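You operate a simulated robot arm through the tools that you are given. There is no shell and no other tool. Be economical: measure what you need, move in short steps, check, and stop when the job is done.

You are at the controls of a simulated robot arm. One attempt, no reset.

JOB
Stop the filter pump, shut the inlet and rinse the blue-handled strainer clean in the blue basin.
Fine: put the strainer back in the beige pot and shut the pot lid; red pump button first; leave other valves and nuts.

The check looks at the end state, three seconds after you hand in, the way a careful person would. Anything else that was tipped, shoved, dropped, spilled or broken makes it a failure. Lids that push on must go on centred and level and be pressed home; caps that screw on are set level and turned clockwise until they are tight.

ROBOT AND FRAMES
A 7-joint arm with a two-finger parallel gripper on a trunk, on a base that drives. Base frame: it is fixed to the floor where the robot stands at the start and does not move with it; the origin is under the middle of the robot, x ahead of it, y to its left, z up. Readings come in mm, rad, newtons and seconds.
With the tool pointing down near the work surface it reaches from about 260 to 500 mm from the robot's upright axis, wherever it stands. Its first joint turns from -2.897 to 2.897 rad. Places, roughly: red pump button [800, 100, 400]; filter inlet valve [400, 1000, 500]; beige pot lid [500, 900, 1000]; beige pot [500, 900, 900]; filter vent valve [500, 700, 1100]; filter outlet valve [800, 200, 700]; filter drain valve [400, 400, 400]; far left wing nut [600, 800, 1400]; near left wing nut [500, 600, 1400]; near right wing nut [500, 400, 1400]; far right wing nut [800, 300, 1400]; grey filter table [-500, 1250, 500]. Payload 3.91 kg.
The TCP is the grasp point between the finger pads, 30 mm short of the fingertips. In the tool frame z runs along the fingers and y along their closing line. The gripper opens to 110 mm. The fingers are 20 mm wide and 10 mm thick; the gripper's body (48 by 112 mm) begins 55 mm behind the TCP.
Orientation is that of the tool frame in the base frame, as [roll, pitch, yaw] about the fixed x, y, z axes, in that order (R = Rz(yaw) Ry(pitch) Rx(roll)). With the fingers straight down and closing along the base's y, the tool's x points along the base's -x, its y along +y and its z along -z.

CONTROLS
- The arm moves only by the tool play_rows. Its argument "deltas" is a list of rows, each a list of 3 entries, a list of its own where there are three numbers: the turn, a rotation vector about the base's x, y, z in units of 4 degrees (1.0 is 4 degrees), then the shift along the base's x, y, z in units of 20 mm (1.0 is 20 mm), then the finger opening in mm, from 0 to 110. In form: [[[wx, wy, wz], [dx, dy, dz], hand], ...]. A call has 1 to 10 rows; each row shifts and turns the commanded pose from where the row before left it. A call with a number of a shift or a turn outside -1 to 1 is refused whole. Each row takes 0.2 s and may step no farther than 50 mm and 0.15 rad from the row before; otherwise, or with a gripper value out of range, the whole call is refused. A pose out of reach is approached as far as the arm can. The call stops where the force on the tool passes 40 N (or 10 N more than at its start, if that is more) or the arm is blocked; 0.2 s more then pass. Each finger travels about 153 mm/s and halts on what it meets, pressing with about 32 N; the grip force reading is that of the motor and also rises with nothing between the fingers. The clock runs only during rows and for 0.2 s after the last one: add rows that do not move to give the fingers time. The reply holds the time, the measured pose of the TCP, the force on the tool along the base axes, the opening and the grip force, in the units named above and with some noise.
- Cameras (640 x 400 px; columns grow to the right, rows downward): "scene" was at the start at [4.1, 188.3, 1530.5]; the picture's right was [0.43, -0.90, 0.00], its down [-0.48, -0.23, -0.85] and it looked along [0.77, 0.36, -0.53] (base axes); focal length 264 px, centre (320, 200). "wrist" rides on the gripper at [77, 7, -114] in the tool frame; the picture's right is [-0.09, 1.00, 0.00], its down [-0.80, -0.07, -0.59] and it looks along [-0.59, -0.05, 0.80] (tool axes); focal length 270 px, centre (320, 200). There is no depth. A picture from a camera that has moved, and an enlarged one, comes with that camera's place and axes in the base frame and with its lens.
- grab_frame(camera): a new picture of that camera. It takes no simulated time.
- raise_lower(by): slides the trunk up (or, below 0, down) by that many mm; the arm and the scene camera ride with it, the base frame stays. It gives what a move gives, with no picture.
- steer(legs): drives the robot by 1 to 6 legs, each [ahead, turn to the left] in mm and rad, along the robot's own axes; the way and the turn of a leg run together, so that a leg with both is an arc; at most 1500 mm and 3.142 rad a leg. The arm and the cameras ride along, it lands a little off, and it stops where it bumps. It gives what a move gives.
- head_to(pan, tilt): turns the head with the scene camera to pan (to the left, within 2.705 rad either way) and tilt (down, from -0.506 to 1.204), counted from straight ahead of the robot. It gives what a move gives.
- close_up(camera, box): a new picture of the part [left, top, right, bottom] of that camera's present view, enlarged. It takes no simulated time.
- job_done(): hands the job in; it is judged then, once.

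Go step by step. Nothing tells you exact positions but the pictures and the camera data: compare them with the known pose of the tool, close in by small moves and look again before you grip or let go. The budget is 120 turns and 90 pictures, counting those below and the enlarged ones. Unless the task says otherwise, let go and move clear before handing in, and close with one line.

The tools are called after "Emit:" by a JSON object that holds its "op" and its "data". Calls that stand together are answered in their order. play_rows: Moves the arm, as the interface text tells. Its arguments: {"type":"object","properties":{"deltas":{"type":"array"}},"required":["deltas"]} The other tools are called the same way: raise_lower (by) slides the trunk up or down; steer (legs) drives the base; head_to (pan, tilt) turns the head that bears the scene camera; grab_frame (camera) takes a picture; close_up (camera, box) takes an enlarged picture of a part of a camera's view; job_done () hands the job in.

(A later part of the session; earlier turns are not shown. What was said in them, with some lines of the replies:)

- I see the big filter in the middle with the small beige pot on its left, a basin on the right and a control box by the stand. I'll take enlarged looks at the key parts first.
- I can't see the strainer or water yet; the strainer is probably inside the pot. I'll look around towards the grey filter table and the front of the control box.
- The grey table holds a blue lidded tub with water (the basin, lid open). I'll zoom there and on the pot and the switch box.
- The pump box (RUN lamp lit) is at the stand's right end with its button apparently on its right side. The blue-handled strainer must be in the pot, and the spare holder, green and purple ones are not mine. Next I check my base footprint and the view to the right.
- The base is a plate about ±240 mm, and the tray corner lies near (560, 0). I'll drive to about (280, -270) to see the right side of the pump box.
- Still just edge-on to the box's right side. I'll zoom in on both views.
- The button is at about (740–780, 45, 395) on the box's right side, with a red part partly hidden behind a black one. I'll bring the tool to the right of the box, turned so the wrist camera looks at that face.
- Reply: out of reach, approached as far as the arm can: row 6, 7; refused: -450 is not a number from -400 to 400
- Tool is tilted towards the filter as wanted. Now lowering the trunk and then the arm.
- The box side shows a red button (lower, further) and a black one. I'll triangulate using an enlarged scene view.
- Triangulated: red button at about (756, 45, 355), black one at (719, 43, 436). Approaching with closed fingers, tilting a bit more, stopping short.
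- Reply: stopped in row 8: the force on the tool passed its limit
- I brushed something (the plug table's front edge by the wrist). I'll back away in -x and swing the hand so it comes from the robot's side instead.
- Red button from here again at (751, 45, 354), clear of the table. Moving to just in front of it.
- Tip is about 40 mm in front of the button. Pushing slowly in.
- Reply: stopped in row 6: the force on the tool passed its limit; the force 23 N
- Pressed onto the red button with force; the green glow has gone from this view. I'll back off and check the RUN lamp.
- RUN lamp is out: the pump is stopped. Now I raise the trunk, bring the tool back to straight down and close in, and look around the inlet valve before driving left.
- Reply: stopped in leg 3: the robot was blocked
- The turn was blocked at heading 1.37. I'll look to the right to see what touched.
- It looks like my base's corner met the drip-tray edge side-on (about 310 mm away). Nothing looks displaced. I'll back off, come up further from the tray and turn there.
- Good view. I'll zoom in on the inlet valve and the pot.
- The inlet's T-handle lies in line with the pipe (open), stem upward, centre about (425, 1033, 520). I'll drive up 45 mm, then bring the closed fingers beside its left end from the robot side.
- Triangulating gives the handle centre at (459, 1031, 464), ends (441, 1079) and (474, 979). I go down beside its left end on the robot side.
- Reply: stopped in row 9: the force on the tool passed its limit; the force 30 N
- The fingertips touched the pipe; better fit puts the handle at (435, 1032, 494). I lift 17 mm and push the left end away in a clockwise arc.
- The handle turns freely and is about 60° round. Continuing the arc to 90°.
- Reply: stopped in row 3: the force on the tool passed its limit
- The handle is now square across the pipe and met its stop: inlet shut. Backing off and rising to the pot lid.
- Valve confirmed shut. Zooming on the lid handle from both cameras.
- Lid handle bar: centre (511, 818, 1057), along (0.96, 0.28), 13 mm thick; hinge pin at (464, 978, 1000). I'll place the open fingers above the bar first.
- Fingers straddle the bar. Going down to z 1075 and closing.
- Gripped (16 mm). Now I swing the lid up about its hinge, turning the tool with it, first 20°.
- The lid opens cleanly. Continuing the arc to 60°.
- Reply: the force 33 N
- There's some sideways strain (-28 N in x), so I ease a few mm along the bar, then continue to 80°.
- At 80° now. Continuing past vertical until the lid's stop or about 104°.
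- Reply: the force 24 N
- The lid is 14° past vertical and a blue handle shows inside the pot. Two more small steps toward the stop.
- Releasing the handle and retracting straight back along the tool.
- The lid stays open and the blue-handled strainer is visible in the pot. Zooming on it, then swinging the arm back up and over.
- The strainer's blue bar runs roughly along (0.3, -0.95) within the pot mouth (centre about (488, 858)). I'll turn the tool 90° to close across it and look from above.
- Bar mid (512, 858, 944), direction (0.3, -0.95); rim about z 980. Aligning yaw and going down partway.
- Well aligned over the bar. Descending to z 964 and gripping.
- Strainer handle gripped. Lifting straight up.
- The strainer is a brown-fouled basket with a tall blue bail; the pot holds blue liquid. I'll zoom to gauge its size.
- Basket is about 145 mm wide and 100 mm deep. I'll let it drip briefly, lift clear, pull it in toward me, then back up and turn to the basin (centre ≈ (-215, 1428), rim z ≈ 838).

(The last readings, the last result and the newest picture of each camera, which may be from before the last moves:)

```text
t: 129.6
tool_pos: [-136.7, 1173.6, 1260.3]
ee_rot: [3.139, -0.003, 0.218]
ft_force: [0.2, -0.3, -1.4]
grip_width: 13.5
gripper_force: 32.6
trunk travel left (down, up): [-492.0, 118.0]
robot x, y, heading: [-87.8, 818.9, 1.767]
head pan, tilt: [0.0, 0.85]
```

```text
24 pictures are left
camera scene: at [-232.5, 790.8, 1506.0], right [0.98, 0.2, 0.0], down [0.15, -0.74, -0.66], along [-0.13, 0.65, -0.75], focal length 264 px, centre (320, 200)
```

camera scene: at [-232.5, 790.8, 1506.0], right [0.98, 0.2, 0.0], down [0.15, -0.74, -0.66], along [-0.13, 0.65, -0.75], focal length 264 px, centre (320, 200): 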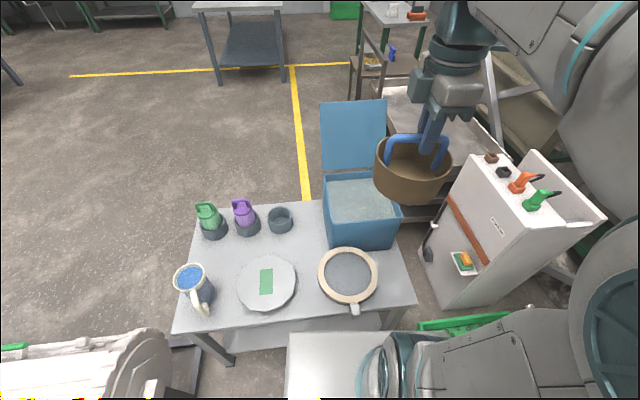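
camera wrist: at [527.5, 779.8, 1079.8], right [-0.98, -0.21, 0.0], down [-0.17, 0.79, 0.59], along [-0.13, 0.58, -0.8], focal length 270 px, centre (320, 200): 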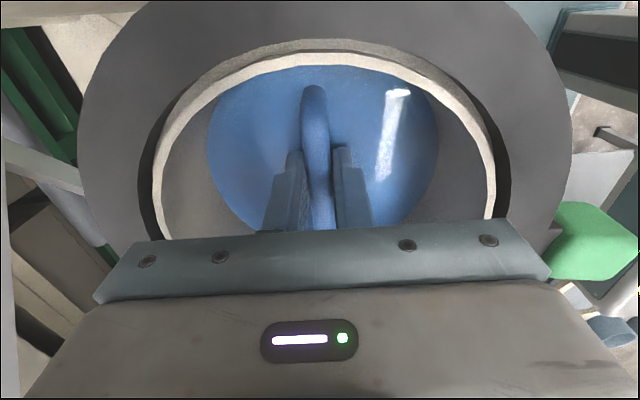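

Basin rim corners give centre about (-220, 1420), roughly 230 × 185 mm. Moving the strainer over it at height.

Emit:
{"op": "play_rows", "data": {"deltas": [[[0, 0, 0], [-0.34, 1, 0], 0], [[0, 0, 0], [-0.34, 1, 0], 0], [[0, 0, 0], [-0.34, 1, 0], 0], [[0, 0, 0], [-0.34, 1, 0], 0], [[0, 0, 0], [-0.34, 1, 0], 0], [[0, 0, 0], [-0.34, 1, 0], 0], [[0, 0, 0], [-0.34, 1, 0], 0], [[0, 0, 0], [-0.34, 1, 0], 0], [[0, 0, 0], [-0.34, 1, 0], 0], [[0, 0, 0], [-0.34, 1, 0], 0]]}}

Emit:
{"op": "play_rows", "data": {"deltas": [[[0, 0, 0], [-0.34, 0.8, 0], 0], [[0, 0, 0], [-0.34, 0.75, 0], 0], [[0, 0, 0], [-0.2, 0.75, 0], 0]]}}

Emit:
{"op": "raise_lower", "data": {"by": -200}}

Emit:
{"op": "grab_frame", "data": {"camera": "wrist"}}

Emit:
{"op": "close_up", "data": {"camera": "scene", "box": [260, 60, 440, 230]}}

```text
t: 131.8
tool_pos: [-205.6, 1373.5, 1259.1]
ee_rot: [3.139, 0.0, 0.22]
ft_force: [-0.3, 0.0, -1.2]
grip_width: 13.7
gripper_force: 32.0
trunk travel left (down, up): [-492.0, 118.0]
robot x, y, heading: [-83.8, 817.3, 1.77]
head pan, tilt: [0.0, 0.85]
```

```text
t: 132.6
tool_pos: [-222.9, 1419.6, 1260.3]
ee_rot: [3.141, -0.003, 0.221]
ft_force: [0.3, -0.5, -0.9]
grip_width: 13.5
gripper_force: 31.8
trunk travel left (down, up): [-492.0, 118.0]
robot x, y, heading: [-88.6, 819.6, 1.77]
head pan, tilt: [0.0, 0.85]
```

```text
t: 134.8
tool_pos: [-222.3, 1417.3, 1060.5]
ee_rot: [3.14, -0.001, 0.22]
ft_force: [-0.5, -0.5, -1.6]
grip_width: 13.1
gripper_force: 32.5
trunk travel left (down, up): [-292.0, 318.0]
robot x, y, heading: [-86.8, 816.5, 1.767]
head pan, tilt: [0.0, 0.85]
```

```text
23 pictures are left
camera wrist: at [-146.2, 1429.3, 1175.9], right [0.13, -0.99, 0.0], down [-0.8, -0.1, 0.59], along [-0.59, -0.08, -0.8], focal length 270 px, centre (320, 200)
```

wrist: 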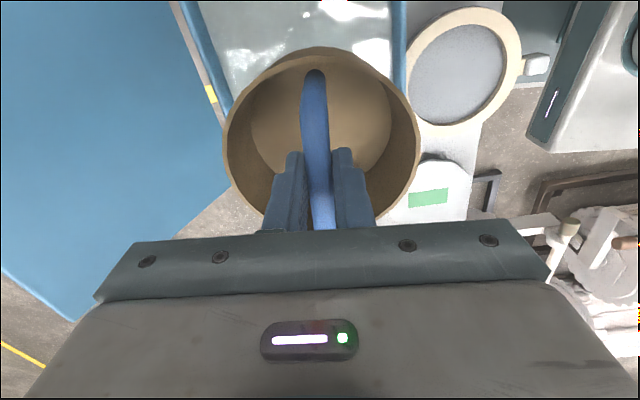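

```text
2.35 times, centred on (350, 145) of scene
camera zoom: at [-232.4, 790.8, 1306.0], right [0.98, 0.2, 0.0], down [0.15, -0.74, -0.66], along [-0.13, 0.65, -0.75], focal length 622 px, centre (249, 329)
```

zoom: 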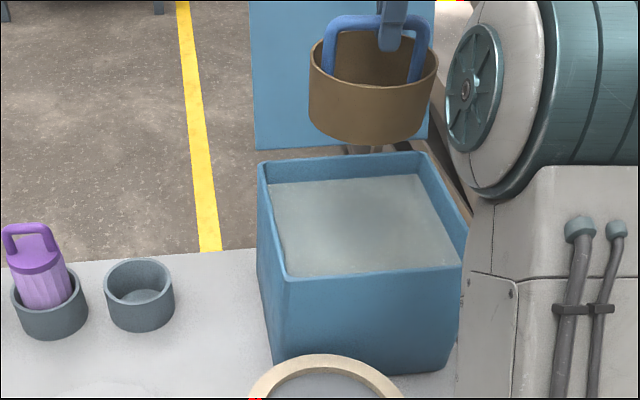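

Basket is ~130 mm wide and its bottom ~165 mm below the TCP; basin is ~200 × 220 mm centred (-224, 1414). Lowering it partway, with a slight shift to centre.

Emit:
{"op": "play_rows", "data": {"deltas": [[[0, 0, 0], [0.2, 0, -0.6], 0], [[0, 0, 0], [0.2, -0.1, -0.8], 0], [[0, 0, 0], [0, 0, -0.8], 0], [[0, 0, 0], [0, 0, -0.8], 0]]}}

Emit:
{"op": "grab_frame", "data": {"camera": "scene"}}

Emit:
{"op": "grab_frame", "data": {"camera": "wrist"}}

```text
t: 135.8
tool_pos: [-215.7, 1417.6, 1000.2]
ee_rot: [3.139, -0.001, 0.219]
ft_force: [-0.9, 0.4, -0.4]
grip_width: 13.1
gripper_force: 32.0
trunk travel left (down, up): [-292.0, 318.0]
robot x, y, heading: [-87.3, 821.2, 1.771]
head pan, tilt: [0.0, 0.85]
```

```text
21 pictures are left
camera scene: at [-232.5, 790.8, 1306.0], right [0.98, 0.2, 0.0], down [0.15, -0.74, -0.66], along [-0.13, 0.65, -0.75], focal length 264 px, centre (320, 200)
```

scene: 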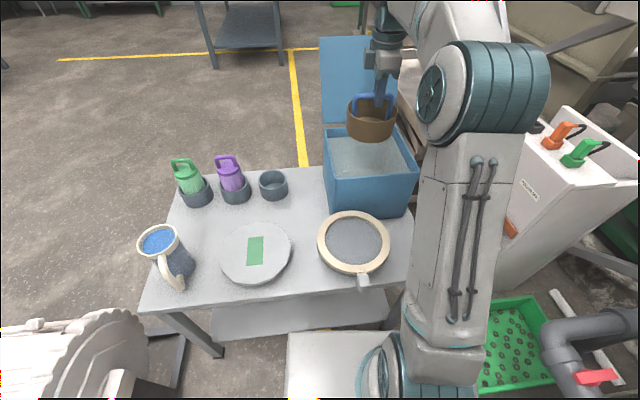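

```text
20 pictures are left
camera wrist: at [-138.7, 1428.2, 1115.4], right [0.13, -0.99, 0.0], down [-0.8, -0.1, 0.59], along [-0.59, -0.08, -0.8], focal length 270 px, centre (320, 200)
```

wrist: 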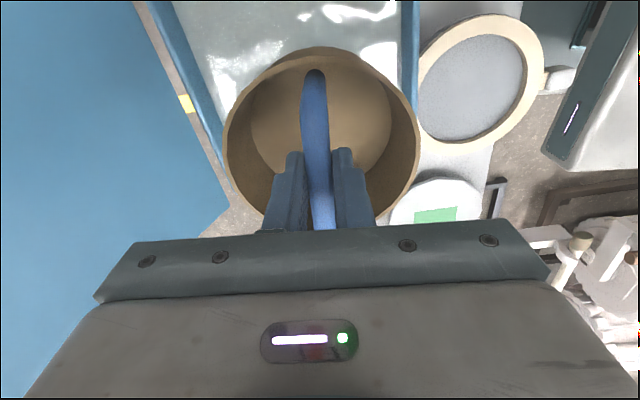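

Nicely over the opening; a 6 mm shift back, then lowering into the water.

Emit:
{"op": "play_rows", "data": {"deltas": [[[0, 0, 0], [-0.1, 0.3, -0.5], 0], [[0, 0, 0], [0, 0, -0.8], 0], [[0, 0, 0], [0, 0, -0.8], 0], [[0, 0, 0], [0, 0, -0.8], 0], [[0, 0, 0], [0, 0, -0.8], 0], [[0, 0, 0], [0, 0, -0.8], 0], [[0, 0, 0], [0, 0, -0.8], 0], [[0, 0, 0], [0, 0, -0.4], 0]]}}

Emit:
{"op": "close_up", "data": {"camera": "scene", "box": [280, 60, 440, 230]}}

Emit:
{"op": "grab_frame", "data": {"camera": "wrist"}}

```text
t: 137.6
tool_pos: [-216.7, 1423.8, 885.2]
ee_rot: [3.141, -0.001, 0.219]
ft_force: [1.1, 0.2, -1.9]
grip_width: 13.5
gripper_force: 31.8
trunk travel left (down, up): [-292.0, 318.0]
robot x, y, heading: [-81.1, 818.5, 1.767]
head pan, tilt: [0.0, 0.85]
```

```text
2.35 times, centred on (360, 145) of scene
camera zoom: at [-232.4, 790.9, 1306.0], right [0.98, 0.2, 0.0], down [0.15, -0.74, -0.66], along [-0.13, 0.65, -0.75], focal length 622 px, centre (226, 329)
```

zoom: 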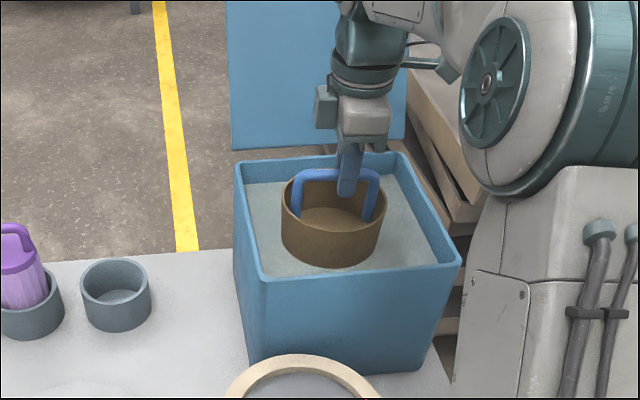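

```text
18 pictures are left
camera wrist: at [-139.9, 1434.2, 1001.3], right [0.13, -0.99, 0.0], down [-0.8, -0.1, 0.59], along [-0.59, -0.08, -0.8], focal length 270 px, centre (320, 200)
```

wrist: 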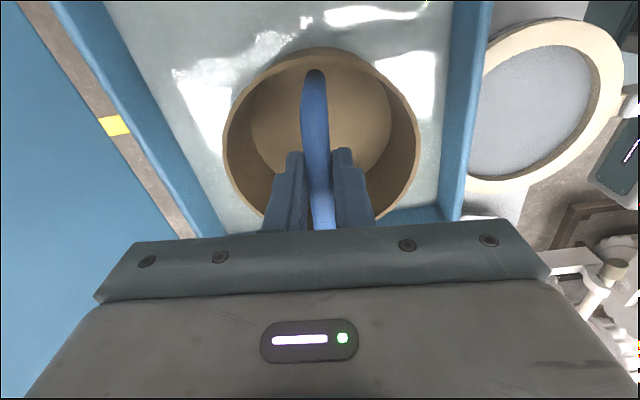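

The basket is centred but only touching the surface. Lowering further in small steps.

Emit:
{"op": "play_rows", "data": {"deltas": [[[0, 0, 0], [0, 0, -0.6], 0], [[0, 0, 0], [0, 0, -0.6], 0], [[0, 0, 0], [0, 0, -0.6], 0], [[0, 0, 0], [0, 0, -0.6], 0], [[0, 0, 0], [0, 0, 0], 0]]}}

Emit:
{"op": "close_up", "data": {"camera": "scene", "box": [280, 60, 440, 230]}}

```text
t: 138.8
tool_pos: [-214.2, 1424.2, 838.6]
ee_rot: [3.139, -0.003, 0.219]
ft_force: [0.1, 0.2, -0.6]
grip_width: 13.4
gripper_force: 32.2
trunk travel left (down, up): [-292.0, 318.0]
robot x, y, heading: [-80.8, 819.0, 1.771]
head pan, tilt: [0.0, 0.85]
```

```text
2.35 times, centred on (360, 145) of scene
camera zoom: at [-232.4, 790.9, 1305.9], right [0.98, 0.2, 0.0], down [0.15, -0.74, -0.66], along [-0.13, 0.65, -0.75], focal length 622 px, centre (226, 329)
```

zoom: 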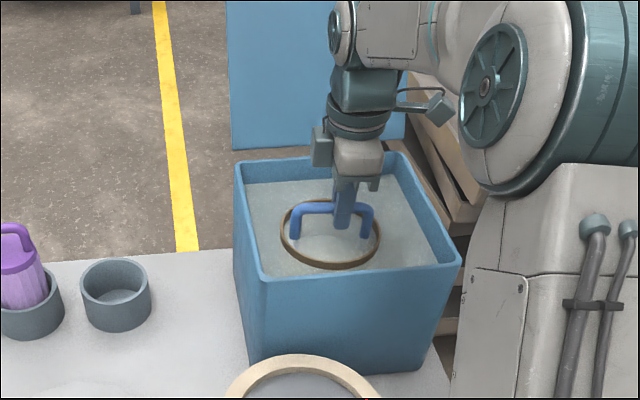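

Basket is now immersed to its rim. A bit deeper, then swish it about and up and down.

Emit:
{"op": "play_rows", "data": {"deltas": [[[0, 0, 0], [0, 0, -0.6], 0], [[0, 0, 0], [0.6, 0.2, -0.2], 0], [[0, 0, 0], [-0.6, -0.2, 0], 0], [[0, 0, 0], [-0.6, -0.2, 0], 0], [[0, 0, 0], [0.6, 0.2, 0], 0], [[0, 0, 0], [-0.2, 0.6, 0], 0], [[0, 0, 0], [0.2, -0.6, 0], 0], [[0, 0, 0], [0.2, -0.6, 0], 0], [[0, 0, 0], [-0.2, 0.6, 0], 0], [[0, 0, 0], [0, 0, 0.8], 0]]}}

Emit:
{"op": "play_rows", "data": {"deltas": [[[0, 0, 0], [0, 0, 0.8], 0], [[0, 0, 0], [0, 0, 0.8], 0], [[0, 0, 0], [0, 0, -0.8], 0], [[0, 0, 0], [0, 0, -0.8], 0], [[0, 0, 0], [0, 0, -0.8], 0], [[0, 0, 0], [0.6, 0.2, 0], 0], [[0, 0, 0], [-0.6, -0.2, 0], 0], [[0, 0, 0], [-0.6, -0.2, 0], 0], [[0, 0, 0], [0.6, 0.2, 0], 0], [[0, 0, 0], [0, 0, 0], 0]]}}

Emit:
{"op": "play_rows", "data": {"deltas": [[[0, 0, 0], [0, 0, 0.8], 0], [[0, 0, 0], [0, 0, 0.8], 0], [[0, 0, 0], [0, 0, 0.8], 0], [[0, 0, 0], [0, 0, 0.8], 0], [[0, 0, 0], [0, 0, 0.8], 0], [[0, 0, 0], [0, 0, 0.8], 0], [[0, 0, 0], [0, 0, 0.8], 0], [[0, 0, 0], [0, 0, 0], 0], [[0, 0, 0], [0, 0, 0], 0]]}}

Emit:
{"op": "close_up", "data": {"camera": "scene", "box": [280, 60, 440, 230]}}

```text
t: 141.0
tool_pos: [-216.8, 1421.2, 838.4]
ee_rot: [3.139, -0.002, 0.219]
ft_force: [-0.2, 0.6, -1.8]
grip_width: 13.5
gripper_force: 32.0
trunk travel left (down, up): [-292.0, 318.0]
robot x, y, heading: [-83.9, 816.7, 1.773]
head pan, tilt: [0.0, 0.85]
```

```text
t: 143.2
tool_pos: [-215.9, 1422.1, 822.9]
ee_rot: [3.139, -0.002, 0.217]
ft_force: [0.2, 0.6, -0.9]
grip_width: 13.3
gripper_force: 32.0
trunk travel left (down, up): [-292.0, 318.0]
robot x, y, heading: [-86.4, 817.6, 1.773]
head pan, tilt: [0.0, 0.85]
```

```text
t: 145.2
tool_pos: [-215.2, 1421.3, 935.1]
ee_rot: [3.14, -0.002, 0.217]
ft_force: [1.1, 0.8, -1.3]
grip_width: 13.6
gripper_force: 32.4
trunk travel left (down, up): [-292.0, 318.0]
robot x, y, heading: [-85.3, 815.6, 1.77]
head pan, tilt: [0.0, 0.85]
```

```text
2.35 times, centred on (360, 145) of scene
camera zoom: at [-232.4, 790.9, 1305.9], right [0.98, 0.2, 0.0], down [0.15, -0.74, -0.66], along [-0.13, 0.65, -0.75], focal length 622 px, centre (226, 329)
```

zoom: 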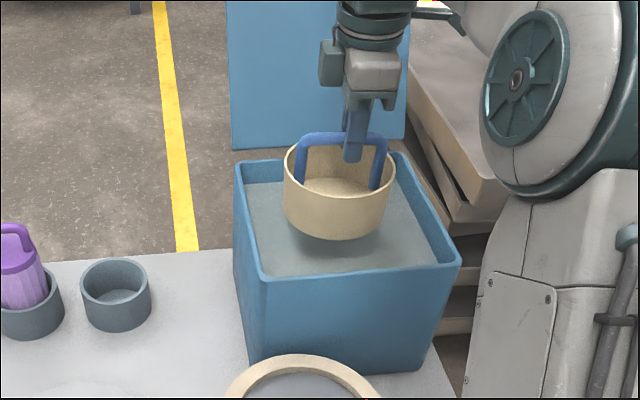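

It came out much lighter. One more dip with swishing to be sure it's fully clean.

Emit:
{"op": "play_rows", "data": {"deltas": [[[0, 0, 0], [0, 0, -0.95], 0], [[0, 0, 0], [0, 0, -0.95], 0], [[0, 0, 0], [0, 0, -0.95], 0], [[0, 0, 0], [0, 0, -0.95], 0], [[0, 0, 0], [0, 0, -0.95], 0], [[0, 0, 0], [0, 0, -0.85], 0], [[0, 0, 0], [0.6, 0.2, 0], 0], [[0, 0, 0], [-0.6, -0.2, 0], 0], [[0, 0, 0], [-0.6, -0.2, 0], 0], [[0, 0, 0], [0.6, 0.2, 0], 0]]}}

Emit:
{"op": "play_rows", "data": {"deltas": [[[0, 0, 0], [0.6, 0.2, 0], 0], [[0, 0, 0], [-0.6, -0.2, 0], 0], [[0, 0, 0], [-0.6, -0.2, 0], 0], [[0, 0, 0], [0.6, 0.2, 0], 0], [[0, 0, 0], [0, 0, 0.8], 0], [[0, 0, 0], [0, 0, 0.8], 0], [[0, 0, 0], [0, 0, -0.8], 0], [[0, 0, 0], [0, 0, -0.8], 0], [[0, 0, 0], [0.6, 0.2, 0], 0], [[0, 0, 0], [-0.6, -0.2, 0], 0]]}}

Emit:
{"op": "play_rows", "data": {"deltas": [[[0, 0, 0], [0, 0, 0.8], 0], [[0, 0, 0], [0, 0, 0.8], 0], [[0, 0, 0], [0, 0, 0.8], 0], [[0, 0, 0], [0, 0, 0.8], 0], [[0, 0, 0], [0, 0, 0.8], 0], [[0, 0, 0], [0, 0, 0.8], 0], [[0, 0, 0], [0, 0, 0.8], 0], [[0, 0, 0], [0, 0, 0], 0], [[0, 0, 0], [0, 0, 0], 0], [[0, 0, 0], [0, 0, 0], 0]]}}

Emit:
{"op": "close_up", "data": {"camera": "scene", "box": [280, 60, 440, 230]}}

```text
t: 147.4
tool_pos: [-215.8, 1422.9, 823.3]
ee_rot: [3.139, 0.001, 0.218]
ft_force: [0.0, -0.2, -1.5]
grip_width: 13.6
gripper_force: 31.5
trunk travel left (down, up): [-292.0, 318.0]
robot x, y, heading: [-83.7, 819.0, 1.771]
head pan, tilt: [0.0, 0.85]
```

```text
t: 149.6
tool_pos: [-215.7, 1423.0, 822.5]
ee_rot: [3.141, -0.001, 0.218]
ft_force: [-0.2, 0.2, -0.5]
grip_width: 13.5
gripper_force: 31.6
trunk travel left (down, up): [-292.0, 318.0]
robot x, y, heading: [-84.0, 816.9, 1.773]
head pan, tilt: [0.0, 0.85]
```

```text
t: 151.8
tool_pos: [-215.2, 1423.2, 936.1]
ee_rot: [3.139, -0.001, 0.219]
ft_force: [-0.3, -0.5, -0.7]
grip_width: 13.6
gripper_force: 31.9
trunk travel left (down, up): [-292.0, 318.0]
robot x, y, heading: [-81.3, 815.7, 1.771]
head pan, tilt: [0.0, 0.85]
```

```text
2.35 times, centred on (360, 145) of scene
camera zoom: at [-232.4, 790.8, 1305.9], right [0.98, 0.2, 0.0], down [0.15, -0.74, -0.66], along [-0.13, 0.65, -0.75], focal length 622 px, centre (226, 329)
```

zoom: 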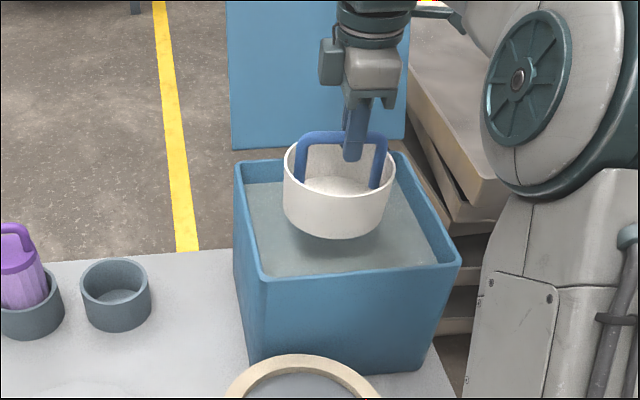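

Now it's white. One last dip for certainty, then lift out and let it drip over the basin.

Emit:
{"op": "play_rows", "data": {"deltas": [[[0, 0, 0], [0, 0, -0.95], 0], [[0, 0, 0], [0, 0, -0.95], 0], [[0, 0, 0], [0, 0, -0.95], 0], [[0, 0, 0], [0, 0, -0.95], 0], [[0, 0, 0], [0, 0, -0.95], 0], [[0, 0, 0], [0, 0, -0.9], 0], [[0, 0, 0], [0.6, 0.2, 0], 0], [[0, 0, 0], [-0.6, -0.2, 0], 0], [[0, 0, 0], [-0.6, -0.2, 0], 0], [[0, 0, 0], [0.6, 0.2, 0], 0]]}}

Emit:
{"op": "play_rows", "data": {"deltas": [[[0, 0, 0], [0.6, 0.2, 0], 0], [[0, 0, 0], [-0.6, -0.2, 0], 0], [[0, 0, 0], [-0.6, -0.2, 0], 0], [[0, 0, 0], [0.6, 0.2, 0], 0], [[0, 0, 0], [0, 0, 0.8], 0], [[0, 0, 0], [0, 0, -0.8], 0], [[0, 0, 0], [0.6, 0.2, 0], 0], [[0, 0, 0], [-0.6, -0.2, 0], 0], [[0, 0, 0], [-0.6, -0.2, 0], 0], [[0, 0, 0], [0.6, 0.2, 0], 0]]}}

Emit:
{"op": "play_rows", "data": {"deltas": [[[0, 0, 0], [0, 0, 0.8], 0], [[0, 0, 0], [0, 0, 0.8], 0], [[0, 0, 0], [0, 0, 0.8], 0], [[0, 0, 0], [0, 0, 0.8], 0], [[0, 0, 0], [0, 0, 0.8], 0], [[0, 0, 0], [0, 0, 0.8], 0], [[0, 0, 0], [0, 0, 0.8], 0], [[0, 0, 0], [0, 0, 0.5], 0], [[0, 0, 0], [0, 0, 0], 0], [[0, 0, 0], [0, 0, 0], 0]]}}

Emit:
{"op": "play_rows", "data": {"deltas": [[[0, 0, 0], [0, 0, 0], 0], [[0, 0, 0], [0, 0, 0], 0], [[0, 0, 0], [0, 0, 0], 0], [[0, 0, 0], [0, 0, 0], 0], [[0, 0, 0], [0, 0, 0], 0], [[0, 0, 0], [0, 0, 0], 0], [[0, 0, 0], [0, 0, 1], 0], [[0, 0, 0], [0, 0, 1], 0], [[0, 0, 0], [0, 0, 1], 0], [[0, 0, 0], [0, 0, 1], 0]]}}

Emit:
{"op": "grab_frame", "data": {"camera": "wrist"}}

```text
t: 154.0
tool_pos: [-216.0, 1423.5, 820.9]
ee_rot: [3.14, -0.002, 0.218]
ft_force: [-0.7, 0.0, 0.1]
grip_width: 13.5
gripper_force: 32.1
trunk travel left (down, up): [-292.0, 318.0]
robot x, y, heading: [-88.1, 820.1, 1.769]
head pan, tilt: [0.0, 0.85]
```

```text
t: 156.2
tool_pos: [-217.2, 1422.8, 821.2]
ee_rot: [3.14, -0.003, 0.217]
ft_force: [-0.1, 0.4, -0.7]
grip_width: 13.9
gripper_force: 31.7
trunk travel left (down, up): [-292.0, 318.0]
robot x, y, heading: [-87.0, 818.0, 1.769]
head pan, tilt: [0.0, 0.85]
```

```text
t: 158.4
tool_pos: [-215.7, 1423.9, 943.0]
ee_rot: [3.141, -0.003, 0.217]
ft_force: [-0.3, -0.3, -0.6]
grip_width: 13.6
gripper_force: 31.5
trunk travel left (down, up): [-292.0, 318.0]
robot x, y, heading: [-84.8, 822.3, 1.773]
head pan, tilt: [0.0, 0.85]
```

```text
t: 160.6
tool_pos: [-216.1, 1423.6, 1023.5]
ee_rot: [3.14, -0.002, 0.217]
ft_force: [0.1, 0.1, -1.8]
grip_width: 13.7
gripper_force: 31.7
trunk travel left (down, up): [-292.0, 318.0]
robot x, y, heading: [-84.5, 818.2, 1.772]
head pan, tilt: [0.0, 0.85]
```

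```text
14 pictures are left
camera wrist: at [-139.9, 1433.8, 1138.5], right [0.13, -0.99, 0.0], down [-0.8, -0.1, 0.59], along [-0.59, -0.08, -0.8], focal length 270 px, centre (320, 200)
```

wrist: 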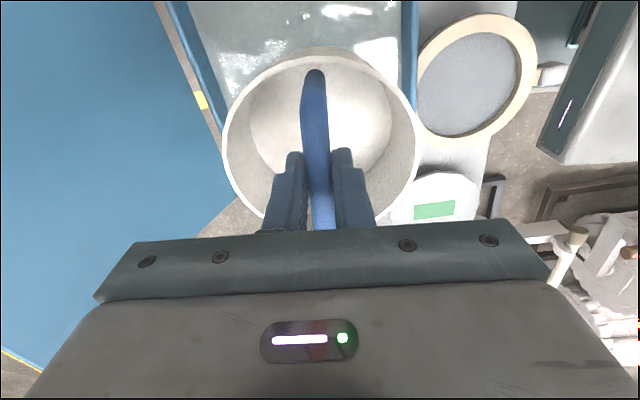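

The strainer is clean. Raising, pulling it in, and driving back to the pot stance.

Emit:
{"op": "raise_lower", "data": {"by": 200}}

Emit:
{"op": "play_rows", "data": {"deltas": [[[0, 0, 0], [0.32, -1, 0.2], 0], [[0, 0, 0], [0.32, -1, 0.2], 0], [[0, 0, 0], [0.32, -1, 0.2], 0], [[0, 0, 0], [0.32, -1, 0.2], 0], [[0, 0, 0], [0.32, -1, 0.2], 0], [[0, 0, 0], [0.32, -1, 0.2], 0], [[0, 0, 0], [0.32, -1, 0.2], 0], [[0, 0, 0], [0.32, -1, 0.2], 0], [[0, 0, 0], [0.32, -1, 0.2], 0], [[0, 0, 0], [0.32, -1, 0.2], 0]]}}

Emit:
{"op": "play_rows", "data": {"deltas": [[[0, 0, 0], [0.32, -1, 0], 0], [[0, 0, 0], [0.32, -1, 0], 0], [[0, 0, 0], [0.16, -0.5, 0], 0]]}}

Emit:
{"op": "steer", "data": {"legs": [[-65, 0], [0, -1.488], [63, 0]]}}

Emit:
{"op": "head_to", "data": {"pan": 0.2, "tilt": 0.8}}

Emit:
{"op": "grab_frame", "data": {"camera": "scene"}}

```text
t: 162.8
tool_pos: [-215.1, 1423.1, 1222.3]
ee_rot: [3.139, -0.001, 0.218]
ft_force: [0.9, 0.6, -1.5]
grip_width: 13.8
gripper_force: 31.9
trunk travel left (down, up): [-492.0, 118.0]
robot x, y, heading: [-88.7, 822.2, 1.765]
head pan, tilt: [0.0, 0.85]
```

```text
t: 165.0
tool_pos: [-150.9, 1221.3, 1265.4]
ee_rot: [3.141, -0.001, 0.217]
ft_force: [0.7, -0.6, 0.2]
grip_width: 13.4
gripper_force: 32.2
trunk travel left (down, up): [-492.0, 118.0]
robot x, y, heading: [-83.7, 817.1, 1.766]
head pan, tilt: [0.0, 0.85]
```

```text
t: 165.8
tool_pos: [-135.1, 1172.8, 1264.0]
ee_rot: [3.14, -0.002, 0.218]
ft_force: [0.2, -0.7, -0.6]
grip_width: 13.7
gripper_force: 31.9
trunk travel left (down, up): [-492.0, 118.0]
robot x, y, heading: [-82.0, 819.8, 1.765]
head pan, tilt: [0.0, 0.85]
```

```text
t: 171.0
tool_pos: [339.0, 849.9, 1264.3]
ee_rot: [3.14, -0.003, -1.281]
ft_force: [0.5, -0.1, -1.4]
grip_width: 13.4
gripper_force: 31.9
trunk travel left (down, up): [-492.0, 118.0]
robot x, y, heading: [-11.3, 769.8, 0.273]
head pan, tilt: [0.0, 0.85]
```

```text
t: 171.7
tool_pos: [338.6, 849.8, 1264.1]
ee_rot: [3.14, -0.002, -1.28]
ft_force: [-0.1, -0.4, -1.0]
grip_width: 13.5
gripper_force: 32.1
trunk travel left (down, up): [-492.0, 118.0]
robot x, y, heading: [-8.2, 773.1, 0.273]
head pan, tilt: [0.201, 0.799]
```

```text
13 pictures are left
camera scene: at [-53.7, 933.0, 1510.0], right [0.45, -0.89, 0.0], down [-0.64, -0.33, -0.7], along [0.62, 0.32, -0.72], focal length 264 px, centre (320, 200)
```

scene: 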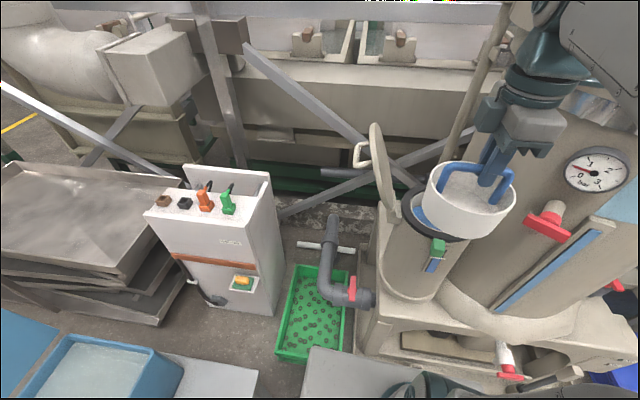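

Lid and pot unchanged. Moving the strainer back above the exact spot it was lifted from, (511.5, 855), then lowering.

Emit:
{"op": "play_rows", "data": {"deltas": [[[0, 0, 0.17], [0.96, 0.03, 0], 0], [[0, 0, 0], [0.96, 0.03, 0], 0], [[0, 0, 0], [0.96, 0.03, 0], 0], [[0, 0, 0], [0.96, 0.03, 0], 0], [[0, 0, 0], [0.96, 0.03, 0], 0], [[0, 0, 0], [0.96, 0.03, 0], 0], [[0, 0, 0], [0.96, 0.03, 0], 0], [[0, 0, 0], [0.96, 0.03, 0], 0], [[0, 0, 0], [0.96, 0.03, 0], 0]]}}

Emit:
{"op": "play_rows", "data": {"deltas": [[[0, 0, 0], [0, 0, -1], 0], [[0, 0, 0], [0, 0, -1], 0], [[0, 0, 0], [0, 0, -1], 0], [[0, 0, 0], [0, 0, -1], 0], [[0, 0, 0], [0, 0, -1], 0], [[0, 0, 0], [0, 0, 0], 0]]}}

Emit:
{"op": "grab_frame", "data": {"camera": "wrist"}}

Emit:
{"op": "close_up", "data": {"camera": "scene", "box": [360, 100, 520, 270]}}

```text
t: 173.7
tool_pos: [511.0, 854.4, 1262.5]
ee_rot: [3.138, -0.001, -1.268]
ft_force: [-0.3, 0.2, -1.3]
grip_width: 13.2
gripper_force: 32.3
trunk travel left (down, up): [-492.0, 118.0]
robot x, y, heading: [-10.6, 771.9, 0.27]
head pan, tilt: [0.201, 0.799]
```

```text
t: 175.1
tool_pos: [512.1, 854.9, 1163.7]
ee_rot: [3.141, -0.003, -1.268]
ft_force: [0.5, -1.1, -0.3]
grip_width: 13.5
gripper_force: 31.9
trunk travel left (down, up): [-492.0, 118.0]
robot x, y, heading: [-11.3, 773.3, 0.268]
head pan, tilt: [0.201, 0.799]
```

```text
12 pictures are left
camera wrist: at [527.6, 779.0, 1278.6], right [-0.98, -0.21, 0.0], down [-0.17, 0.79, 0.59], along [-0.13, 0.58, -0.8], focal length 270 px, centre (320, 200)
```

wrist: 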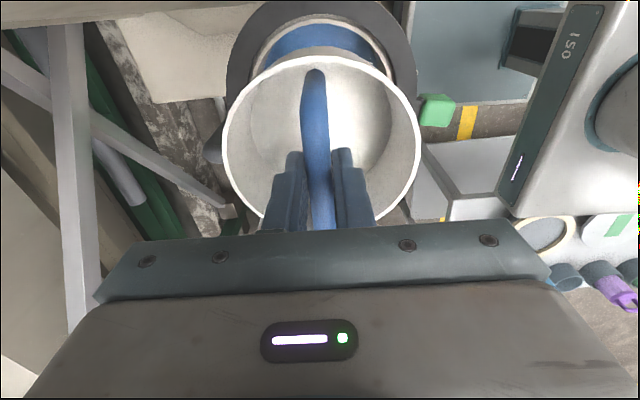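

```text
2.35 times, centred on (440, 185) of scene
camera zoom: at [-53.6, 933.0, 1510.0], right [0.45, -0.89, 0.0], down [-0.64, -0.33, -0.7], along [0.62, 0.32, -0.72], focal length 622 px, centre (38, 235)
```

zoom: 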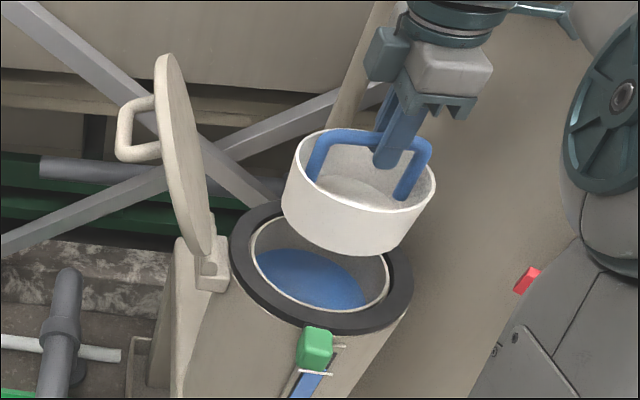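

Aligned. Lowering to the original seated height (z 965).

Emit:
{"op": "play_rows", "data": {"deltas": [[[0, 0, 0], [0, 0, -1], 0], [[0, 0, 0], [0, 0, -1], 0], [[0, 0, 0], [0, 0, -1], 0], [[0, 0, 0], [0, 0, -1], 0], [[0, 0, 0], [0, 0, -1], 0], [[0, 0, 0], [0, 0, -1], 0], [[0, 0, 0], [0, 0, -1], 0], [[0, 0, 0], [0, 0, -1], 0], [[0, 0, 0], [0, 0, -1], 0], [[0, 0, 0], [0, 0, -0.9], 0]]}}

Emit:
{"op": "grab_frame", "data": {"camera": "wrist"}}

```text
t: 177.3
tool_pos: [511.0, 854.7, 966.0]
ee_rot: [3.139, -0.002, -1.268]
ft_force: [0.7, -0.5, -0.5]
grip_width: 13.9
gripper_force: 32.1
trunk travel left (down, up): [-492.0, 118.0]
robot x, y, heading: [-10.8, 770.4, 0.276]
head pan, tilt: [0.201, 0.799]
```

```text
10 pictures are left
camera wrist: at [527.6, 779.1, 1080.6], right [-0.98, -0.21, 0.0], down [-0.17, 0.79, 0.59], along [-0.13, 0.58, -0.8], focal length 270 px, centre (320, 200)
```

wrist: 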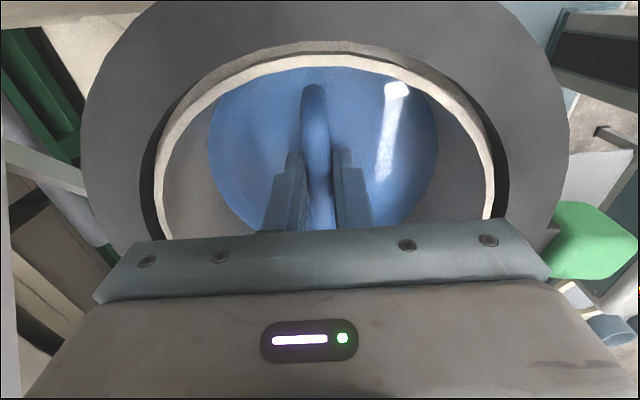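

Same picture as before lifting. Settling 1 mm more, then releasing and rising out.

Emit:
{"op": "play_rows", "data": {"deltas": [[[0, 0, 0], [0, 0, -0.05], 0], [[0, 0, 0], [0, 0, 0], 25], [[0, 0, 0], [0, 0, 0], 45], [[0, 0, 0], [0, 0, 0], 45], [[0, 0, 0], [0, 0, 0.5], 45], [[0, 0, 0], [0, 0, 1], 45], [[0, 0, 0], [0, 0, 1], 45], [[0, 0, 0], [0, 0, 1], 45], [[0, 0, 0], [0, 0, 1], 45], [[0, 0, 0], [0, 0, 1], 45]]}}

Emit:
{"op": "grab_frame", "data": {"camera": "wrist"}}

```text
t: 179.5
tool_pos: [511.3, 852.8, 1076.9]
ee_rot: [3.14, -0.002, -1.269]
ft_force: [0.4, -0.1, -0.3]
grip_width: 45.2
gripper_force: 0.1
trunk travel left (down, up): [-492.0, 118.0]
robot x, y, heading: [-13.4, 773.3, 0.268]
head pan, tilt: [0.201, 0.799]
```

```text
9 pictures are left
camera wrist: at [526.7, 777.6, 1191.1], right [-0.98, -0.21, 0.0], down [-0.17, 0.79, 0.59], along [-0.13, 0.58, -0.81], focal length 270 px, centre (320, 200)
```

wrist: 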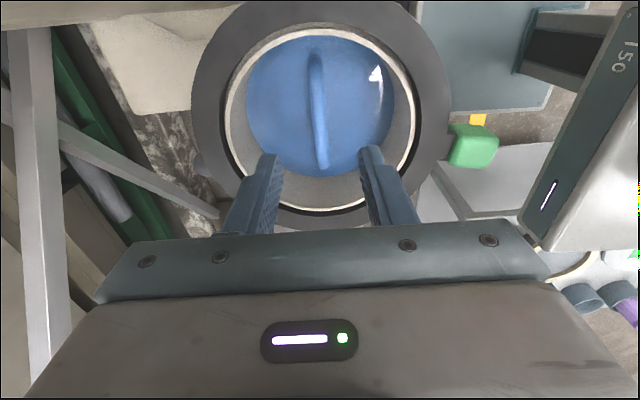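

The strainer is back in place. Now I retrace my route around to the lid handle to close it under control.

Emit:
{"op": "play_rows", "data": {"deltas": [[[0, 0, 0], [0, 0, 1], 60], [[0, 0, -1], [0, 0, 1], 60], [[0, 0, -1], [0, 0, 1], 60], [[0, 0, -1], [0, 0, 1], 60], [[0, 0, -1], [0, 0, 1], 60], [[0, 0, -1], [0, 0, 1], 60], [[0, 0, -1], [0, 0, 1], 60], [[0, 0, -1], [0, 0, 1], 60], [[0, 0, -1], [0, 0, 1], 60], [[0, 0, -1], [0, 0, 1], 60]]}}

Emit:
{"op": "play_rows", "data": {"deltas": [[[0, 0, -1], [-0.66, 0.28, 0.3], 60], [[0, 0, -1], [-0.66, 0.28, 0.3], 60], [[0, 0, -1], [-0.66, 0.28, 0.3], 60], [[0, 0, -1], [-0.66, 0.28, 0.3], 60], [[0, 0, -1], [-0.66, 0.28, 0.3], 60], [[0, 0, -1], [-0.66, 0.28, 0.3], 60], [[0, 0, -1], [-0.66, 0.28, 0.3], 60], [[0, 0, -1], [-0.66, 0.28, 0.3], 60], [[0, 0, -1], [-0.66, 0.28, 0.3], 60], [[0, 0, -1], [-0.66, 0.28, 0.3], 60]]}}

Emit:
{"op": "play_rows", "data": {"deltas": [[[0, 0, -1], [0, 0, 0], 60], [[0, 0, -1], [0, 0, 0], 60], [[-0.6, -0.17, -1], [0, 0, 0], 60], [[-0.96, -0.28, -0.8], [-0.4, 0.7, 0], 60], [[-0.96, -0.28, 0], [-0.4, 0.7, 0], 60], [[-0.96, -0.28, 0], [-0.4, 0.7, 0], 60], [[-0.96, -0.28, 0], [-0.4, 0.7, 0], 60], [[-0.96, -0.28, 0], [-0.4, 0.7, 0], 60], [[-0.96, -0.28, 0], [-0.4, 0.7, 0], 60], [[-0.96, -0.28, 0], [-0.4, 0.7, 0], 60]]}}

Emit:
{"op": "play_rows", "data": {"deltas": [[[-0.96, -0.28, 0], [-0.4, 0.7, 0], 60], [[-0.96, -0.28, 0], [0, 0.7, 0], 60], [[-0.96, -0.28, 0], [0, 0.7, 0], 60], [[-0.96, -0.28, 0], [0, 0.7, 0], 60], [[-0.96, -0.28, 0], [0, 0.7, 0], 60], [[-0.96, -0.28, 0], [0, 0.7, 0], 60], [[-0.96, -0.28, 0], [0, 0.7, 0], 60], [[-0.96, -0.28, 0], [0, 0.7, 0], 60], [[-0.96, -0.28, 0], [0, 0.7, -0.5], 60], [[-0.96, -0.28, 0], [0, 0.7, -0.7], 60]]}}

```text
t: 181.7
tool_pos: [508.6, 855.8, 1273.0]
ee_rot: [3.139, -0.001, -1.899]
ft_force: [0.2, -0.2, 0.5]
grip_width: 60.1
gripper_force: 0.0
trunk travel left (down, up): [-492.0, 118.0]
robot x, y, heading: [-8.3, 773.4, 0.264]
head pan, tilt: [0.201, 0.799]
```

```text
t: 183.9
tool_pos: [377.9, 911.4, 1334.6]
ee_rot: [3.14, -0.002, -2.596]
ft_force: [-0.1, -1.2, 0.4]
grip_width: 59.8
gripper_force: 0.1
trunk travel left (down, up): [-492.0, 118.0]
robot x, y, heading: [-12.0, 773.1, 0.274]
head pan, tilt: [0.201, 0.799]
```

```text
t: 186.1
tool_pos: [322.3, 1008.4, 1335.7]
ee_rot: [-2.609, -0.003, -2.866]
ft_force: [-0.3, -0.3, 0.8]
grip_width: 60.1
gripper_force: 0.0
trunk travel left (down, up): [-492.0, 118.0]
robot x, y, heading: [-11.0, 772.0, 0.273]
head pan, tilt: [0.201, 0.799]
```

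```text
t: 188.3
tool_pos: [322.7, 1144.1, 1307.0]
ee_rot: [-1.913, 0.001, -2.866]
ft_force: [-0.2, -0.7, 0.6]
grip_width: 60.3
gripper_force: 0.0
out of reach, approached as far as the arm can: row 1
trunk travel left (down, up): [-492.0, 118.0]
robot x, y, heading: [-10.5, 771.2, 0.267]
head pan, tilt: [0.201, 0.799]
```

On track. Now down behind the open lid to the former retreat pose.

Emit:
{"op": "play_rows", "data": {"deltas": [[[-0.99, -0.28, 0], [0, 0.8, -0.7], 60], [[-0.99, -0.28, 0], [0, 0.1, -1], 60], [[-0.99, -0.28, 0], [0, 0, -1], 60], [[-0.99, -0.28, 0], [0.5, 0, -1], 60], [[-0.99, -0.28, 0], [0.5, 0, -1], 60], [[-0.99, -0.28, 0], [0.5, 0, -1], 60], [[-0.99, -0.28, 0], [0.5, 0, -1], 60], [[-0.99, -0.28, 0], [0.5, 0, -1], 60], [[-0.99, -0.28, 0], [0.7, 0, -1], 60], [[-0.99, -0.28, 0], [0.8, -0.2, -1], 60]]}}

Emit:
{"op": "grab_frame", "data": {"camera": "wrist"}}

```text
t: 190.5
tool_pos: [402.9, 1156.7, 1112.7]
ee_rot: [-1.194, -0.002, -2.866]
ft_force: [0.2, 0.6, -0.2]
grip_width: 59.9
gripper_force: 0.1
trunk travel left (down, up): [-492.0, 118.0]
robot x, y, heading: [-12.6, 773.4, 0.268]
head pan, tilt: [0.201, 0.799]
```

```text
8 pictures are left
camera wrist: at [299.6, 1235.6, 1064.9], right [0.18, -0.33, -0.93], down [0.61, 0.77, -0.15], along [0.77, -0.54, 0.34], focal length 270 px, centre (320, 200)
```

wrist: 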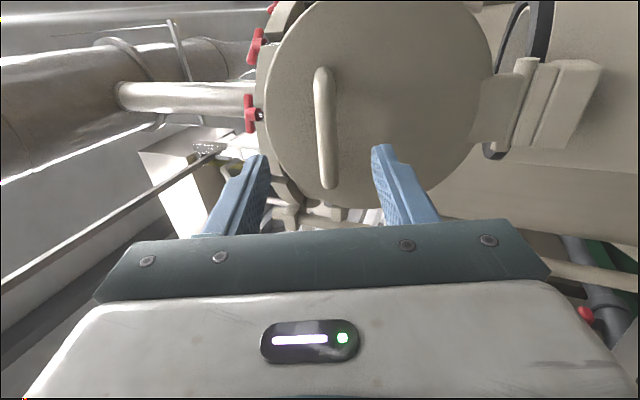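

Same view as when I left. Forward to the handle and grip.

Emit:
{"op": "play_rows", "data": {"deltas": [[[0, 0, 0], [0.21, -0.87, 0.25], 60], [[0, 0, 0], [0.21, -0.87, 0.25], 60], [[0, 0, 0], [0.21, -0.86, 0.24], 60], [[0, 0, 0], [0, 0, 0], 30], [[0, 0, 0], [0, 0, 0], 0], [[0, 0, 0], [0, 0, 0], 0]]}}

Emit:
{"op": "grab_frame", "data": {"camera": "wrist"}}

```text
t: 191.9
tool_pos: [416.5, 1105.3, 1127.0]
ee_rot: [-1.193, 0.001, -2.866]
ft_force: [2.1, 1.4, 4.0]
grip_width: 15.4
gripper_force: 44.8
trunk travel left (down, up): [-492.0, 118.0]
robot x, y, heading: [-13.3, 769.3, 0.269]
head pan, tilt: [0.201, 0.799]
```

```text
7 pictures are left
camera wrist: at [312.6, 1184.5, 1080.2], right [0.19, -0.33, -0.93], down [0.61, 0.78, -0.15], along [0.77, -0.54, 0.34], focal length 270 px, centre (320, 200)
```

wrist: 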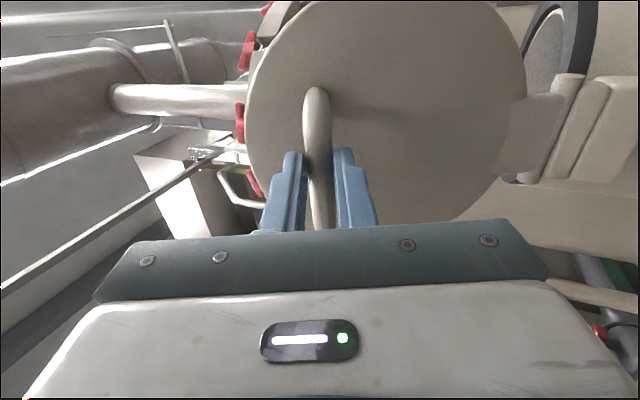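

Handle gripped. Reversing the arc back to 80°.

Emit:
{"op": "play_rows", "data": {"deltas": [[[0.96, 0.28, 0], [0.15, -0.44, 0.46], 0], [[0.96, 0.28, 0], [0.16, -0.47, 0.43], 0], [[0.96, 0.28, 0], [0.165, -0.494, 0.39], 0], [[0.96, 0.28, 0], [0.17, -0.518, 0.34], 0], [[0.96, 0.28, 0], [0.175, -0.542, 0.3], 0], [[0.96, 0.28, 0], [0.175, -0.562, 0.26], 0], [[0.96, 0.28, 0], [0.175, -0.571, 0.22], 0], [[0.96, 0.28, 0], [0.175, -0.59, 0.18], 0]]}}

```text
t: 193.7
tool_pos: [443.1, 1020.9, 1180.5]
ee_rot: [-1.754, -0.003, -2.864]
ft_force: [10.2, 2.1, 12.3]
grip_width: 15.4
gripper_force: 44.8
trunk travel left (down, up): [-492.0, 118.0]
robot x, y, heading: [-9.3, 773.4, 0.273]
head pan, tilt: [0.201, 0.799]
```

Good. Continuing to 60°, then on to 20°.

Emit:
{"op": "play_rows", "data": {"deltas": [[[0.96, 0.28, 0], [0.21, -0.6, 0.135], 0], [[0.96, 0.28, 0], [0.21, -0.605, 0.09], 0], [[0.96, 0.28, 0], [0.21, -0.614, 0.05], 0], [[0.96, 0.28, 0], [0.21, -0.61, 0], 0], [[0.96, 0.28, 0], [0.21, -0.614, -0.04], 0]]}}

Emit:
{"op": "play_rows", "data": {"deltas": [[[0.96, 0.28, 0], [0.186, -0.605, -0.09], 0], [[0.96, 0.28, 0], [0.186, -0.605, -0.13], 0], [[0.96, 0.28, 0], [0.181, -0.586, -0.175], 0], [[0.96, 0.28, 0], [0.179, -0.581, -0.215], 0], [[0.96, 0.28, 0], [0.174, -0.562, -0.255], 0], [[0.96, 0.28, 0], [0.167, -0.538, -0.3], 0], [[0.96, 0.28, 0], [0.163, -0.523, -0.335], 0], [[0.96, 0.28, 0], [0.156, -0.5, -0.375], 0], [[0.96, 0.28, 0], [0.147, -0.47, -0.41], 0], [[0.96, 0.28, 0], [0.139, -0.442, -0.44], 0]]}}

```text
t: 194.9
tool_pos: [465.0, 959.0, 1184.9]
ee_rot: [-2.102, -0.01, -2.865]
ft_force: [6.7, -1.1, 4.1]
grip_width: 15.5
gripper_force: 44.8
trunk travel left (down, up): [-492.0, 118.0]
robot x, y, heading: [-11.6, 773.6, 0.272]
head pan, tilt: [0.201, 0.799]
```

```text
t: 197.1
tool_pos: [497.5, 850.1, 1129.0]
ee_rot: [-2.801, -0.008, -2.855]
ft_force: [13.9, -8.7, 6.7]
grip_width: 15.7
gripper_force: 44.7
trunk travel left (down, up): [-492.0, 118.0]
robot x, y, heading: [-11.0, 770.0, 0.268]
head pan, tilt: [0.201, 0.799]
```

Final 20° down to closed, with a gentle press at the end.

Emit:
{"op": "play_rows", "data": {"deltas": [[[0.96, 0.28, 0], [0.12, -0.41, -0.475], 0], [[0.96, 0.28, 0], [0.11, -0.379, -0.5], 0], [[0.96, 0.28, 0], [0.1, -0.346, -0.53], 0], [[0.96, 0.28, 0], [0.09, -0.307, -0.55], 0], [[0.96, 0.28, 0], [0.078, -0.269, -0.575], 0], [[0, 0, 0], [0, 0, -0.1], 0], [[0, 0, 0], [0, 0, -0.15], 0]]}}

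Emit:
{"op": "close_up", "data": {"camera": "scene", "box": [370, 100, 510, 270]}}

```text
t: 198.7
tool_pos: [507.6, 816.3, 1074.5]
ee_rot: [3.133, -0.001, -2.856]
ft_force: [18.5, -12.1, 30.6]
grip_width: 16.1
gripper_force: 44.6
trunk travel left (down, up): [-492.0, 118.0]
robot x, y, heading: [-13.3, 773.9, 0.267]
head pan, tilt: [0.201, 0.799]
```

```text
2.35 times, centred on (440, 185) of scene
camera zoom: at [-53.4, 930.7, 1510.6], right [0.45, -0.89, 0.0], down [-0.64, -0.32, -0.7], along [0.62, 0.32, -0.72], focal length 622 px, centre (38, 235)
```

zoom: 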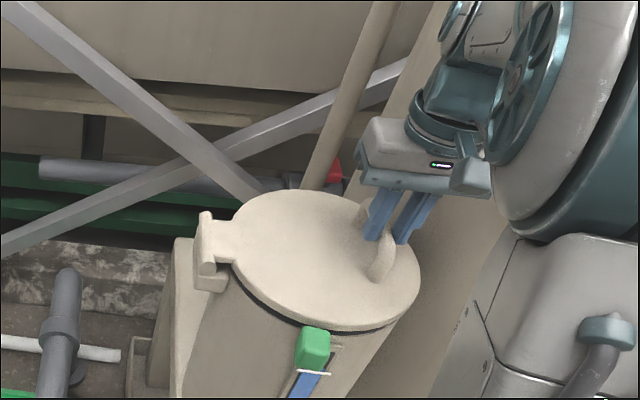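

The lid is down and pressed home (30 N). Releasing and rising clear.

Emit:
{"op": "play_rows", "data": {"deltas": [[[0, 0, 0], [0, 0, 0.1], 0], [[0, 0, 0], [0, 0, 0], 30], [[0, 0, 0], [0, 0, 0], 60], [[0, 0, 0], [0, 0, 0.5], 60], [[0, 0, 0], [0, 0, 1], 60], [[0, 0, 0], [0, 0, 1], 60], [[0, 0, 0], [0, 0, 1], 60], [[0, 0, 0], [0, 0, 1], 60], [[0, 0, 0], [0, 0, 1], 60], [[0, 0, 0], [0, 0, 1], 60]]}}

Emit:
{"op": "play_rows", "data": {"deltas": [[[0, 0, 0], [-1, 0.2, 0.5], 60], [[0, 0, 0], [-1, 0.2, 0.5], 60], [[0, 0, 0], [-1, 0.2, 0], 60], [[0, 0, 0], [-1, 0.2, 0], 60], [[0, 0, 0], [-1, 0.2, 0], 60], [[0, 0, 0], [-1, 0.2, 0], 60], [[0, 0, 0], [-1, 0.2, 0], 60], [[0, 0, 0], [-1, 0.2, 0], 60]]}}

Emit:
{"op": "close_up", "data": {"camera": "scene", "box": [320, 140, 500, 310]}}

Emit:
{"op": "grab_frame", "data": {"camera": "scene"}}

```text
t: 200.9
tool_pos: [507.2, 817.5, 1202.1]
ee_rot: [3.134, -0.007, -2.855]
ft_force: [-0.1, 0.3, 0.0]
grip_width: 60.0
gripper_force: 0.0
trunk travel left (down, up): [-492.0, 118.0]
robot x, y, heading: [-13.1, 772.4, 0.267]
head pan, tilt: [0.201, 0.799]
```

```text
t: 202.7
tool_pos: [346.9, 848.6, 1223.9]
ee_rot: [3.133, -0.008, -2.855]
ft_force: [0.1, 0.1, 0.5]
grip_width: 60.1
gripper_force: 0.0
trunk travel left (down, up): [-492.0, 118.0]
robot x, y, heading: [-11.5, 771.2, 0.269]
head pan, tilt: [0.201, 0.799]
```

```text
2.35 times, centred on (410, 225) of scene
camera zoom: at [-54.2, 932.7, 1510.0], right [0.45, -0.89, 0.0], down [-0.64, -0.33, -0.7], along [0.62, 0.32, -0.72], focal length 622 px, centre (108, 141)
```

zoom: 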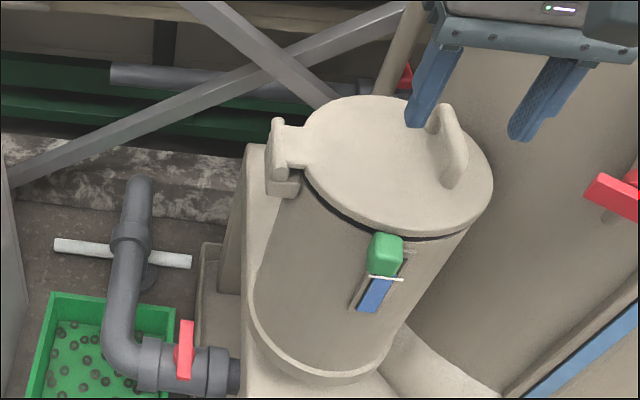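

```text
4 pictures are left
camera scene: at [-54.2, 932.7, 1510.0], right [0.45, -0.89, 0.0], down [-0.64, -0.33, -0.7], along [0.62, 0.32, -0.72], focal length 264 px, centre (320, 200)
```

scene: 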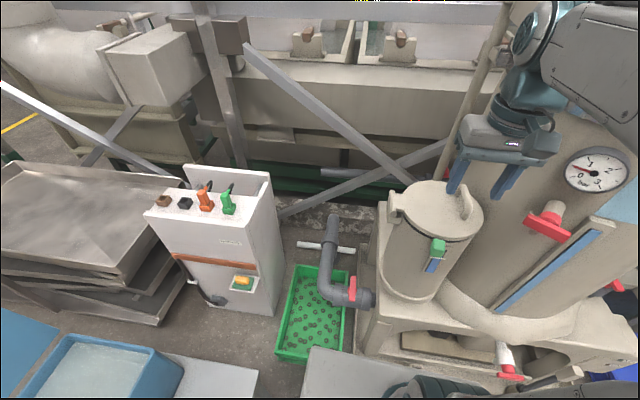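

The lid is shut with the same gap all round as at the start, the inlet handle is across the pipe, the pump lamp went out, and the tool is clear. Handing in.

Emit:
{"op": "job_done", "data": {}}

```text
The job is handed in.
```

The pump is stopped and the inlet is shut. The blue-handled strainer is rinsed clean and back in the beige pot, with the lid closed. Two light bumps on the way, the wrist against what looked like the plug table and the base against what was probably the drip tray, moved nothing that I could see.
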